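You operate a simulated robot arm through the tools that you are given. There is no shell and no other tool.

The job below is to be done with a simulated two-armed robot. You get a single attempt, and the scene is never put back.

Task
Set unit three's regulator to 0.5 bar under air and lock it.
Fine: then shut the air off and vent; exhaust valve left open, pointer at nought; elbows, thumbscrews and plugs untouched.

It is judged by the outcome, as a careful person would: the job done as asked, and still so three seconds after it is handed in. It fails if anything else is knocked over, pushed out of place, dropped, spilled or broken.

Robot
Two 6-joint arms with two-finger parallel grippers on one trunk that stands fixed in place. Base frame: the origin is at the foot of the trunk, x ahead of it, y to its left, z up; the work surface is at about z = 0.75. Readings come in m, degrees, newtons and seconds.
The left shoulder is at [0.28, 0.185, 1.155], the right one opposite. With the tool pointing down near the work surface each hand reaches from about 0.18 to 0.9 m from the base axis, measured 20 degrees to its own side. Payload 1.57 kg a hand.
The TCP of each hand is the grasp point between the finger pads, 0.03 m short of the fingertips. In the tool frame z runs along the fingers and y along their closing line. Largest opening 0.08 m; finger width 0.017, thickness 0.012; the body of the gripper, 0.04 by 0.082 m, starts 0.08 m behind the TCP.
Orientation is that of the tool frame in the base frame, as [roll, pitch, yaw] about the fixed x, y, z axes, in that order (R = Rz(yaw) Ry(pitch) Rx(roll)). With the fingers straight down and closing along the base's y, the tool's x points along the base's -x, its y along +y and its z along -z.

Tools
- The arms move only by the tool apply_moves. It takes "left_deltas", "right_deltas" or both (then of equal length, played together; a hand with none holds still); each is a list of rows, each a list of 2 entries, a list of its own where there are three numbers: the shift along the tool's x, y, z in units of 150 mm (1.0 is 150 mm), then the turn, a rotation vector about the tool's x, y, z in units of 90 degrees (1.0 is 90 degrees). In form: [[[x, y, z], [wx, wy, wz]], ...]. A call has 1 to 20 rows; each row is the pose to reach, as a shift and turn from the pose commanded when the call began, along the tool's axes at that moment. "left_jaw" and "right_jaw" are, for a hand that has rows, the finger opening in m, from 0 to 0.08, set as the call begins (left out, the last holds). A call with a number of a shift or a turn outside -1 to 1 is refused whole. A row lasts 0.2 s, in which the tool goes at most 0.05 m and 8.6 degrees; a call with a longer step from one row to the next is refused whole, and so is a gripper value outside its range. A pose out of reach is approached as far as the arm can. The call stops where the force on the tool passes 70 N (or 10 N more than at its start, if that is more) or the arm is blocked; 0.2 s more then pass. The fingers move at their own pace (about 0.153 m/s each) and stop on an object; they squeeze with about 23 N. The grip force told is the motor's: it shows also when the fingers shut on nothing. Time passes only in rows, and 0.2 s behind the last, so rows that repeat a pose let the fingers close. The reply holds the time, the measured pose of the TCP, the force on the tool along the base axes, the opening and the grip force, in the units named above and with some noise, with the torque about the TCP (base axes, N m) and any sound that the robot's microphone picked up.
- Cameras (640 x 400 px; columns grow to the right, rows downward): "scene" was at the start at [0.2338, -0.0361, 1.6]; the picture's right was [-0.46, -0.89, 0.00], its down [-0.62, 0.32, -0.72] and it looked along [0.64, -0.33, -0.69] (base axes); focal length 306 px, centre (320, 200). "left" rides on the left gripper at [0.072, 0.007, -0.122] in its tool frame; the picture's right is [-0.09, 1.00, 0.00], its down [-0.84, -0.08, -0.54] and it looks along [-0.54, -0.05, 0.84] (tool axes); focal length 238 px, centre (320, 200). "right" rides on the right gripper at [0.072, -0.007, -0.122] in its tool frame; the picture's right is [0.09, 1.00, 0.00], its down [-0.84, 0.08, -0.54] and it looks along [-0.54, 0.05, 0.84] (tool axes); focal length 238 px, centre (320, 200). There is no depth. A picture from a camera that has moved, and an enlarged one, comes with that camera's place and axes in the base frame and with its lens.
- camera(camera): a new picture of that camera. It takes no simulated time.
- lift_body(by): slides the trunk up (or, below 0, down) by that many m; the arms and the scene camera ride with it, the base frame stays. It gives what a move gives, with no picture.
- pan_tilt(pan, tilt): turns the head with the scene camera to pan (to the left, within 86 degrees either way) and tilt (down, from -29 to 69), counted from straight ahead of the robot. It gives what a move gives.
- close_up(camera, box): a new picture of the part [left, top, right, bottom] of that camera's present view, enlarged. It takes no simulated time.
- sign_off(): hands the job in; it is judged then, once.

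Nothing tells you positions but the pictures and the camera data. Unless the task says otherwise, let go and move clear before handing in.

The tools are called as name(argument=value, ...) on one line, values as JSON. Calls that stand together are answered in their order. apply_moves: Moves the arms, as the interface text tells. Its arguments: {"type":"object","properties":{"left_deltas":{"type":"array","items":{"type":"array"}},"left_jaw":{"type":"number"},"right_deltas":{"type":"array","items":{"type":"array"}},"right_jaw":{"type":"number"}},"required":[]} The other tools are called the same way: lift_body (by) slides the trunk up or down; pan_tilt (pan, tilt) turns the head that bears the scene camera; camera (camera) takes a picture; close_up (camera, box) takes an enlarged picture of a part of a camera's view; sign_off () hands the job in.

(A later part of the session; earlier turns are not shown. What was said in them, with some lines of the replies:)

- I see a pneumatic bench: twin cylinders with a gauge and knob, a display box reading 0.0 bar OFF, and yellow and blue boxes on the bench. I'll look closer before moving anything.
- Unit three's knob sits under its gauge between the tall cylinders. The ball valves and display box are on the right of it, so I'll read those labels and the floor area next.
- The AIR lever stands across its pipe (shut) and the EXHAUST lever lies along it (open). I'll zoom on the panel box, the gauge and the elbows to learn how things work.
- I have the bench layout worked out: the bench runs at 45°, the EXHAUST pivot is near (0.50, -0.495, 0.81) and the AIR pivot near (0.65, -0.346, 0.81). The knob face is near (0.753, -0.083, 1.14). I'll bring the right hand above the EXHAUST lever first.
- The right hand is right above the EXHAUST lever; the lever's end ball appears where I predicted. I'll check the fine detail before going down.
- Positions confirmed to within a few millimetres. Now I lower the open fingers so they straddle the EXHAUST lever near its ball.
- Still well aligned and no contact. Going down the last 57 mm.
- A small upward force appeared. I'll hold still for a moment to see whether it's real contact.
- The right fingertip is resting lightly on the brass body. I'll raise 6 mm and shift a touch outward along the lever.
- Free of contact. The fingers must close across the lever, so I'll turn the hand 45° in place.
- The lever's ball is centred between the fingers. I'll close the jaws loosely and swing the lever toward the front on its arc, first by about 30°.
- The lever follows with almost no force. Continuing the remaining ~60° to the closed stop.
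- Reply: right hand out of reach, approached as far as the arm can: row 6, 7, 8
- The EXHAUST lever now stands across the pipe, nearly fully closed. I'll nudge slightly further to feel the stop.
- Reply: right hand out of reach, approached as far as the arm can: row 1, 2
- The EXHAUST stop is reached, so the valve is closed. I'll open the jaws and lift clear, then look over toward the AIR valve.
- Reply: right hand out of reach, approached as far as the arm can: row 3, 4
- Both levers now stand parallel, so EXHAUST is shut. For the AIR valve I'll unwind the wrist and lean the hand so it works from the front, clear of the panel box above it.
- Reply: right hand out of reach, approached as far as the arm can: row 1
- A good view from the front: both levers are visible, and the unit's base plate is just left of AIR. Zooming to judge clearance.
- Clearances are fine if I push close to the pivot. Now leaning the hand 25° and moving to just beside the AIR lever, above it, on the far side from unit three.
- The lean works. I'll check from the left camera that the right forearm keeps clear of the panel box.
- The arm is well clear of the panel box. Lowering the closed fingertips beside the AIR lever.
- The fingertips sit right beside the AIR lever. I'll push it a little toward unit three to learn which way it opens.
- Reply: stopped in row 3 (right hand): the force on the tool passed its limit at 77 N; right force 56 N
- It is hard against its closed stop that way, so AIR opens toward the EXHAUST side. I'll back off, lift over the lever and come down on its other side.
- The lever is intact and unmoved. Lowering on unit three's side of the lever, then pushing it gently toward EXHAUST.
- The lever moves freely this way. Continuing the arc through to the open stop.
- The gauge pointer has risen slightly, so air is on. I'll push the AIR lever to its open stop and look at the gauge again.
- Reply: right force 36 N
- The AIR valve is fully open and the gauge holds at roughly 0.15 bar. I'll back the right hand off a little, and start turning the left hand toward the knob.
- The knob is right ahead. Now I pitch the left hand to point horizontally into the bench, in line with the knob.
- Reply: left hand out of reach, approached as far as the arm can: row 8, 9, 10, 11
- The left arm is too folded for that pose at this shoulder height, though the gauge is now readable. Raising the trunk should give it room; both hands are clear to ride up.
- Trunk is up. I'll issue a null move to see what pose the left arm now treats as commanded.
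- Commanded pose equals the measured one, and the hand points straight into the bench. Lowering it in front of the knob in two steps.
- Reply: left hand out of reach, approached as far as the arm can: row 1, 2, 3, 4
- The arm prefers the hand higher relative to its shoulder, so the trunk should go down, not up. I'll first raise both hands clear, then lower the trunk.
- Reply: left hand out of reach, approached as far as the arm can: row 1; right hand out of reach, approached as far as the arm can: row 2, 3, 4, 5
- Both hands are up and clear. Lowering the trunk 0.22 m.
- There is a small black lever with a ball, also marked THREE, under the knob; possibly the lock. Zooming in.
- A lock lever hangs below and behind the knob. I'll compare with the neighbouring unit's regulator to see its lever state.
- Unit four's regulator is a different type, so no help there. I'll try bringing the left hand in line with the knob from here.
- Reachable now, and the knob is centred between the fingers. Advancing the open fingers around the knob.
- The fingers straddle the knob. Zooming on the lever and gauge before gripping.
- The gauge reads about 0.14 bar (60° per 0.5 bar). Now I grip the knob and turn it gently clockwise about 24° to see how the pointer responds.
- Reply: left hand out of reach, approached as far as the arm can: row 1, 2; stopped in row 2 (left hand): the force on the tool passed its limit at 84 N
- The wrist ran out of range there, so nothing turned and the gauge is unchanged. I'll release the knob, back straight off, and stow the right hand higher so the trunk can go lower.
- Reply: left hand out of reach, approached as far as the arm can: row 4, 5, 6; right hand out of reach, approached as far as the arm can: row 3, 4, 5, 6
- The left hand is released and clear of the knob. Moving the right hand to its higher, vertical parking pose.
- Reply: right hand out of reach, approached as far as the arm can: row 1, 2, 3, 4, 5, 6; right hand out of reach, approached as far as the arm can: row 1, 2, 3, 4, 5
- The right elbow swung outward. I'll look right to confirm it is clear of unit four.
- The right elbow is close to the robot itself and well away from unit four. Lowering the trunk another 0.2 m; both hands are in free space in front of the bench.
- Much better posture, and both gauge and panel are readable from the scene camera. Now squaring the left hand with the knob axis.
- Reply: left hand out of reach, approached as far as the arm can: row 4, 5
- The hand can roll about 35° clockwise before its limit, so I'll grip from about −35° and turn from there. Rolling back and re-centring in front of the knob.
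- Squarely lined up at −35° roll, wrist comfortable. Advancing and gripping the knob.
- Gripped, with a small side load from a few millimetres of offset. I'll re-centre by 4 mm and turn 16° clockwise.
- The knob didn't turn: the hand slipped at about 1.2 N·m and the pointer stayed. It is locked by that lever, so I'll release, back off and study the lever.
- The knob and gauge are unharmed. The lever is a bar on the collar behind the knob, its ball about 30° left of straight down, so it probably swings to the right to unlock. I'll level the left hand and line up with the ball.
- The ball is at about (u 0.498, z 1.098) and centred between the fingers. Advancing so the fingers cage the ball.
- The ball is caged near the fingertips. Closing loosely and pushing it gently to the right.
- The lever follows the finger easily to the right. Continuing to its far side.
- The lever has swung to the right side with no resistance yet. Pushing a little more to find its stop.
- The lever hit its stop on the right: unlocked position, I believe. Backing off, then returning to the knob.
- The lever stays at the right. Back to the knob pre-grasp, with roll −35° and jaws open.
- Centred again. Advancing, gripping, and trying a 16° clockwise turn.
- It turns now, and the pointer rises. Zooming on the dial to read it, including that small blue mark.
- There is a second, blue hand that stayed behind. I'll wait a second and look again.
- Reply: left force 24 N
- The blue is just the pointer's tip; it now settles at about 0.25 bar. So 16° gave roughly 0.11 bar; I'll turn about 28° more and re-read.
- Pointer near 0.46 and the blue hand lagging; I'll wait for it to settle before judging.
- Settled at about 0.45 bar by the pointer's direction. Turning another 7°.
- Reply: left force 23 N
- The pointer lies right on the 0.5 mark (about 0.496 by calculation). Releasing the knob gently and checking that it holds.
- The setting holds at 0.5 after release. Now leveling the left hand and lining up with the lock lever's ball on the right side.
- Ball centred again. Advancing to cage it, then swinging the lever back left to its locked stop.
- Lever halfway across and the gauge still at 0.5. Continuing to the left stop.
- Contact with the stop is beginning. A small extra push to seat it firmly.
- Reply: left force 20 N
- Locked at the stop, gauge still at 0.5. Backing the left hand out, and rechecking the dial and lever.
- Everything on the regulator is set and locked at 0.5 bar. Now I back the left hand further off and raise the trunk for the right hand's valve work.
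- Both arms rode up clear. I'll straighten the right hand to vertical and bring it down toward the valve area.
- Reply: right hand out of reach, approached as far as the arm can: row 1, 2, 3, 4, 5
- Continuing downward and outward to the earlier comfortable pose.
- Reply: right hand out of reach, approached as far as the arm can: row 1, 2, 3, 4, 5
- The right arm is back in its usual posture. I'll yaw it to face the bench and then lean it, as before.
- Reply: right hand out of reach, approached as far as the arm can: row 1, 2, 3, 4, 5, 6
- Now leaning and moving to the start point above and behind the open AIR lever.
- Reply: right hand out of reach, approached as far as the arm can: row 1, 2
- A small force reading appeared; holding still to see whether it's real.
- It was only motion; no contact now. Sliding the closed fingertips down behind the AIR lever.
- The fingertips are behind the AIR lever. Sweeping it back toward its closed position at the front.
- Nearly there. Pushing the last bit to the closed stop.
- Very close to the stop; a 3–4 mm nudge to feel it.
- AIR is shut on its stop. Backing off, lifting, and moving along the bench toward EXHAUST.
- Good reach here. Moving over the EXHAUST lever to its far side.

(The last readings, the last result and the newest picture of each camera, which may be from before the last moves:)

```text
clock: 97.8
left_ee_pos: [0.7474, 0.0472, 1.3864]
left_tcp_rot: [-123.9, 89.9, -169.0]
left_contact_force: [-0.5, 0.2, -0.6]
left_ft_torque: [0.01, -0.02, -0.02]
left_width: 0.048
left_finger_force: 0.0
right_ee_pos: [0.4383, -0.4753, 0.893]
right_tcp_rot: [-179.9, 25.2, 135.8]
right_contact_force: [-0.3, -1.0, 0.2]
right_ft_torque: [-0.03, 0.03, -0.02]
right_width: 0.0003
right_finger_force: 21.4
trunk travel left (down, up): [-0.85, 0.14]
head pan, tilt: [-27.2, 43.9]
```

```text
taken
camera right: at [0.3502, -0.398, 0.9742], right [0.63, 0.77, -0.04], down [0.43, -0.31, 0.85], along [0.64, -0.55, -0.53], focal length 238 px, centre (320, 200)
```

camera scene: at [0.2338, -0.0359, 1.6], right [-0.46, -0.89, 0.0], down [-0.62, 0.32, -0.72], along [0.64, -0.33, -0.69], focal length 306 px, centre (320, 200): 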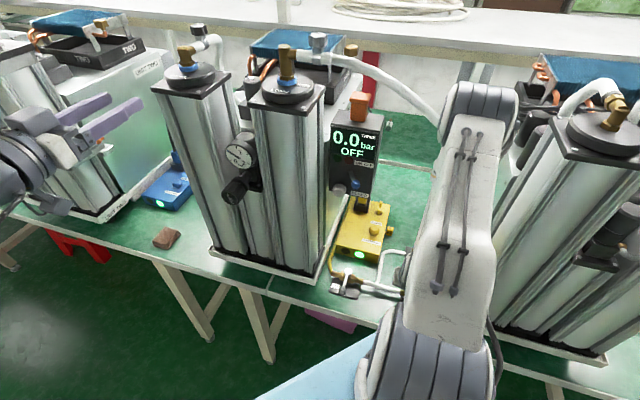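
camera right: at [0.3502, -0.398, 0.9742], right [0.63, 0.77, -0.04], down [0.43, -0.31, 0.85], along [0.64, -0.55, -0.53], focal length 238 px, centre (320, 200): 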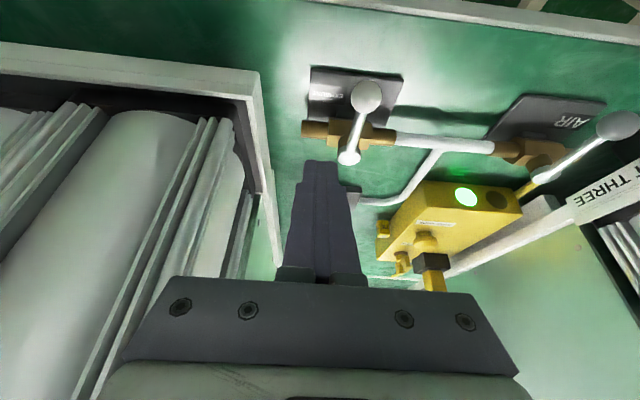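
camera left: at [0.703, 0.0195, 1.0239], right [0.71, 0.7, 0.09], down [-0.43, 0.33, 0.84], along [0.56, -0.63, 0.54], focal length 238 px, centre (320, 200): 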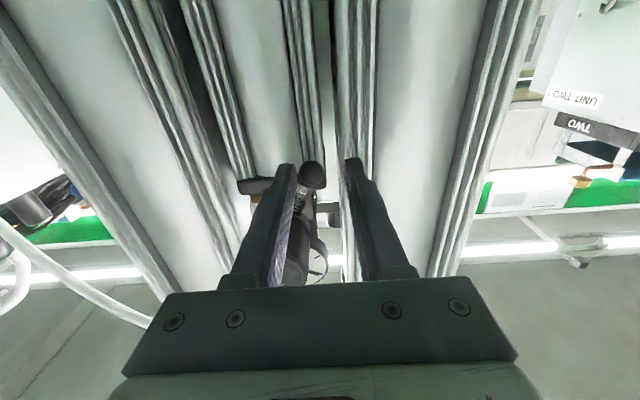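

Clear of unit four. Lowering beside the EXHAUST lever and sweeping it open.

apply_moves(right_deltas=[[[0.085, 0, 0.181], [0, 0, 0]], [[0.169, 0, 0.362], [0, 0, 0]]])

apply_moves(right_deltas=[[[-0.019, 0.099, 0.009], [0, 0, 0]], [[-0.003, 0.175, 0.001], [0, 0, 0]], [[-0.005, 0.253, 0.002], [0, 0, 0]], [[-0.025, 0.328, 0.012], [0, 0, 0]], [[-0.062, 0.395, 0.029], [0, 0, 0]], [[-0.114, 0.449, 0.053], [0, 0, 0]]])

camera(camera="right")

close_up(camera="scene", box=[215, 130, 265, 210])

```text
clock: 98.4
left_ee_pos: [0.745, 0.0598, 1.3873]
left_tcp_rot: [-52.7, 89.4, -97.7]
left_contact_force: [-0.6, -0.4, 0.0]
left_ft_torque: [0.0, 0.02, 0.06]
left_width: 0.048
left_finger_force: 0.0
right_ee_pos: [0.4408, -0.4691, 0.8403]
right_tcp_rot: [-179.5, 26.1, 136.4]
right_contact_force: [0.5, -0.2, -0.4]
right_ft_torque: [0.03, 0.02, 0.04]
right_width: 0.0002
right_finger_force: 21.1
trunk travel left (down, up): [-0.85, 0.14]
head pan, tilt: [-27.2, 43.9]
```

```text
clock: 99.8
left_ee_pos: [0.7461, 0.0466, 1.3855]
left_tcp_rot: [-144.2, 90.0, 170.6]
left_contact_force: [0.1, -0.3, 0.6]
left_ft_torque: [0.02, 0.02, 0.02]
left_width: 0.0476
left_finger_force: 0.1
right_ee_pos: [0.4989, -0.4407, 0.8334]
right_tcp_rot: [179.9, 25.0, 135.7]
right_contact_force: [0.7, -0.3, -0.1]
right_ft_torque: [0.02, -0.02, 0.02]
right_width: 0.0
right_finger_force: 21.4
trunk travel left (down, up): [-0.85, 0.14]
head pan, tilt: [-27.2, 43.9]
```

```text
taken
camera right: at [0.4112, -0.3631, 0.9139], right [0.63, 0.77, -0.04], down [0.43, -0.31, 0.85], along [0.64, -0.55, -0.53], focal length 238 px, centre (320, 200)
```

right: 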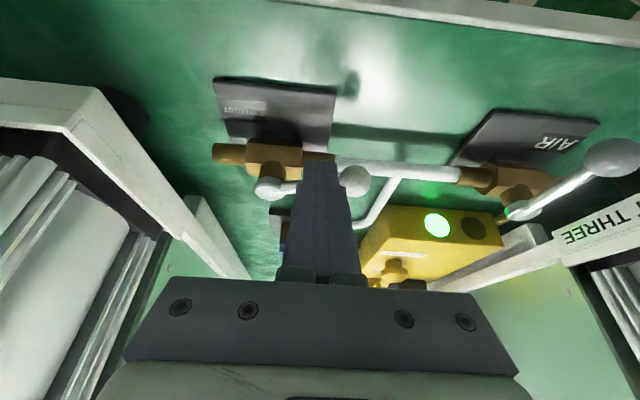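

```text
5.00 times, centred on (240, 170) of scene
camera zoom: at [0.2333, -0.0364, 1.6], right [-0.46, -0.89, 0.0], down [-0.62, 0.32, -0.72], along [0.64, -0.33, -0.69], focal length 1529 px, centre (720, 350)
```

zoom: 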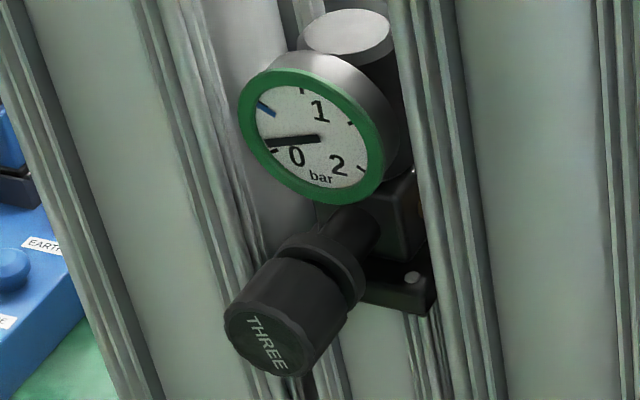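

The pointer is falling, with the blue hand remembering 0.5 and the gauge rim now green. Pushing EXHAUST the rest of the way to its open stop.

apply_moves(right_deltas=[[[-0.03, 0.02, 0.014], [0, 0, 0]], [[-0.063, 0.036, 0.029], [0, 0, 0]], [[-0.08, 0.04, 0.037], [0, 0, 0]], [[-0.09, 0.042, 0.042], [0, 0, 0]]])

camera(camera="right")

close_up(camera="scene", box=[215, 130, 265, 210])

```text
clock: 100.8
left_ee_pos: [0.7472, 0.0455, 1.3854]
left_tcp_rot: [-130.6, 90.0, -175.6]
left_contact_force: [0.0, 0.3, 0.1]
left_ft_torque: [0.01, 0.01, 0.01]
left_width: 0.0478
left_finger_force: 0.1
right_ee_pos: [0.5139, -0.4453, 0.8334]
right_tcp_rot: [180.0, 25.2, 135.8]
right_contact_force: [0.5, -0.4, -0.4]
right_ft_torque: [-0.02, 0.03, 0.02]
right_width: 0.0
right_finger_force: 21.2
trunk travel left (down, up): [-0.85, 0.14]
head pan, tilt: [-27.2, 43.9]
```

```text
taken
camera right: at [0.4265, -0.3685, 0.9143], right [0.63, 0.77, -0.04], down [0.43, -0.31, 0.85], along [0.64, -0.55, -0.53], focal length 238 px, centre (320, 200)
```

right: 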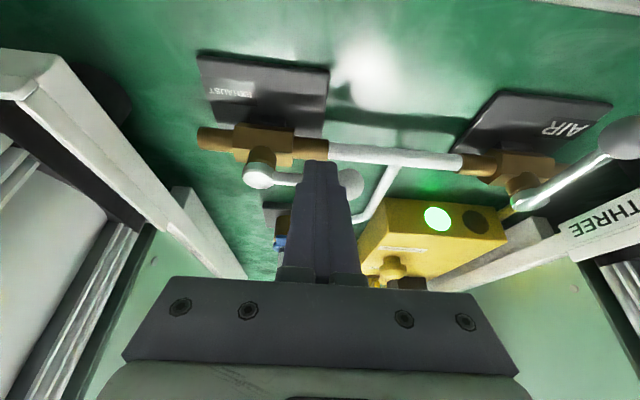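

```text
5.00 times, centred on (240, 170) of scene
camera zoom: at [0.2337, -0.0356, 1.6], right [-0.46, -0.89, 0.0], down [-0.62, 0.32, -0.72], along [0.64, -0.33, -0.69], focal length 1529 px, centre (720, 350)
```

zoom: 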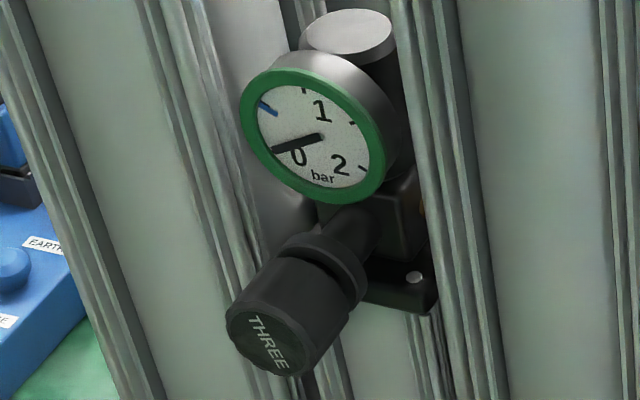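

The pointer is at nought. One more small nudge to be sure EXHAUST is on its open stop.

apply_moves(right_deltas=[[[-0.02, 0, 0.009], [0, 0, 0]], [[-0.04, 0, 0.019], [0, 0, 0]]])

```text
clock: 101.4
left_ee_pos: [0.7481, 0.0482, 1.3864]
left_tcp_rot: [-100.5, 89.9, -145.5]
left_contact_force: [0.5, -1.3, 0.6]
left_ft_torque: [0.02, -0.02, -0.02]
left_width: 0.048
left_finger_force: 0.0
right_ee_pos: [0.5159, -0.4464, 0.8337]
right_tcp_rot: [179.8, 24.4, 135.8]
right_contact_force: [-18.0, 17.1, 12.5]
right_ft_torque: [0.57, -0.03, -0.15]
right_width: 0.0
right_finger_force: 21.8
trunk travel left (down, up): [-0.85, 0.14]
head pan, tilt: [-27.2, 43.9]
```

Stop felt: EXHAUST is fully open. Backing off, lifting clear and taking a final look at everything.

apply_moves(right_deltas=[[[0.1, 0, -0.047], [0, 0, 0]], [[0.15, 0, -0.2], [0, 0, 0]], [[0.15, 0, -0.45], [0, 0, 0]], [[0.15, 0, -0.7], [0, 0, 0]], [[0.15, 0, -0.9], [0, 0, 0]]])

camera(camera="right")

camera(camera="scene")

close_up(camera="scene", box=[215, 130, 265, 210])

close_up(camera="scene", box=[300, 80, 420, 310])

```text
clock: 102.6
left_ee_pos: [0.7477, 0.0479, 1.3867]
left_tcp_rot: [-126.6, 89.9, -171.8]
left_contact_force: [0.0, 0.6, 0.2]
left_ft_torque: [0.0, 0.01, -0.01]
left_width: 0.0481
left_finger_force: 0.1
right_ee_pos: [0.4809, -0.4209, 0.9304]
right_tcp_rot: [180.0, 24.9, 135.8]
right_contact_force: [-0.1, -0.1, -0.4]
right_ft_torque: [-0.02, -0.06, 0.01]
right_width: 0.0001
right_finger_force: 21.5
right hand out of reach, approached as far as the arm can: row 4, 5
trunk travel left (down, up): [-0.85, 0.14]
head pan, tilt: [-27.2, 43.9]
```

```text
taken
camera right: at [0.3923, -0.3442, 1.0094], right [0.63, 0.77, -0.04], down [0.43, -0.31, 0.85], along [0.64, -0.55, -0.53], focal length 238 px, centre (320, 200)
```

right: 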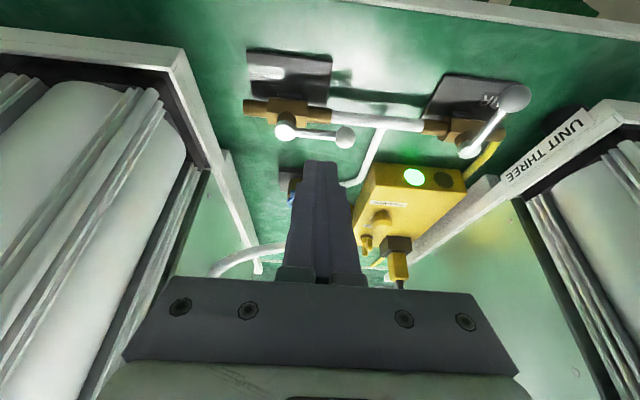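

```text
taken
camera scene: at [0.2334, -0.0353, 1.6], right [-0.46, -0.89, 0.0], down [-0.62, 0.32, -0.72], along [0.64, -0.33, -0.69], focal length 306 px, centre (320, 200)
```

scene: 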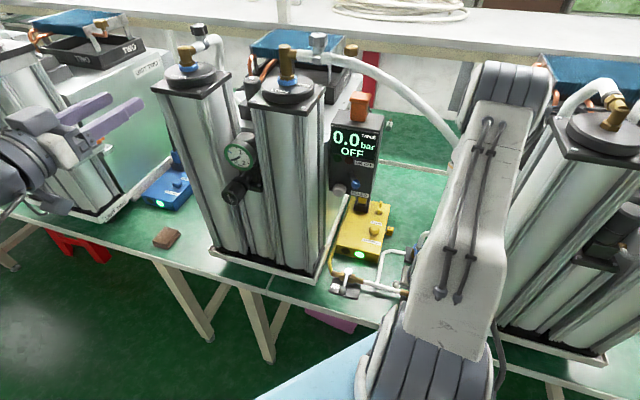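

```text
5.00 times, centred on (240, 170) of scene
camera zoom: at [0.2334, -0.0353, 1.6], right [-0.46, -0.89, 0.0], down [-0.62, 0.32, -0.72], along [0.64, -0.33, -0.69], focal length 1529 px, centre (720, 350)
```

zoom: 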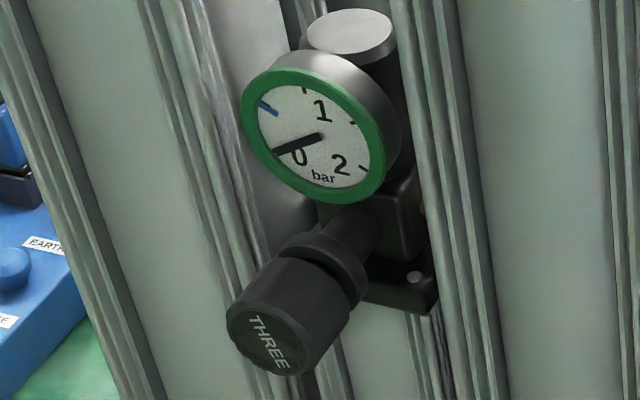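

```text
1.74 times, centred on (360, 195) of scene
camera zoom: at [0.2334, -0.0353, 1.6], right [-0.46, -0.89, 0.0], down [-0.62, 0.32, -0.72], along [0.64, -0.33, -0.69], focal length 532 px, centre (250, 209)
```

zoom: 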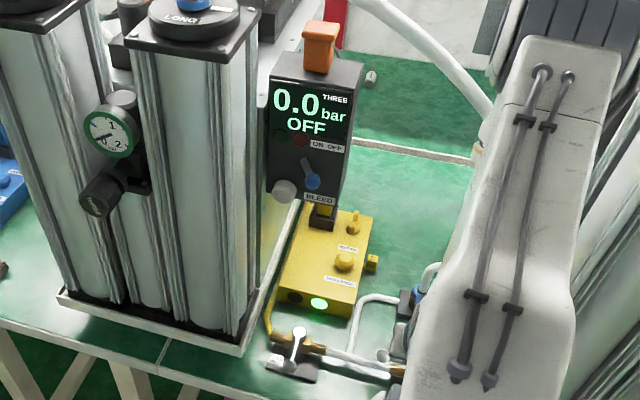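

AIR is shut, EXHAUST is open, the pointer is at nought, and the regulator is locked with 0.5 bar marked by the blue hand. Both hands are clear and nothing else has been disturbed, so I'm handing in.

sign_off()

```text
The job is handed in.
```

Unit three's regulator is set to 0.5 bar under air and locked, and the job is handed in. By my reading of the dial the setting was about 0.496 bar, and it didn't move when I let go of the knob or locked it.

- **Air and venting:** the AIR valve is shut and the EXHAUST valve is left fully open. The gauge pointer is at nought.
- **Lock:** the knob was locked when I started. I swung the small lever under it right to free the knob, then back left to its stop after setting. I didn't try turning the knob again to test the lock.
- **Hard push:** I first pushed the AIR lever the wrong way, against its closed stop, at about 77 N. On the first try I also twisted the still-locked knob, reaching about 84 N on the hand. I saw no damage either time, and both worked normally afterwards.
- **Left alone:** I didn't touch the elbows, thumbscrews or plugs, and nothing was knocked over or moved out of place that I could see.

After venting, the gauge rim turned green and a blue hand stayed at the 0.5 mark.
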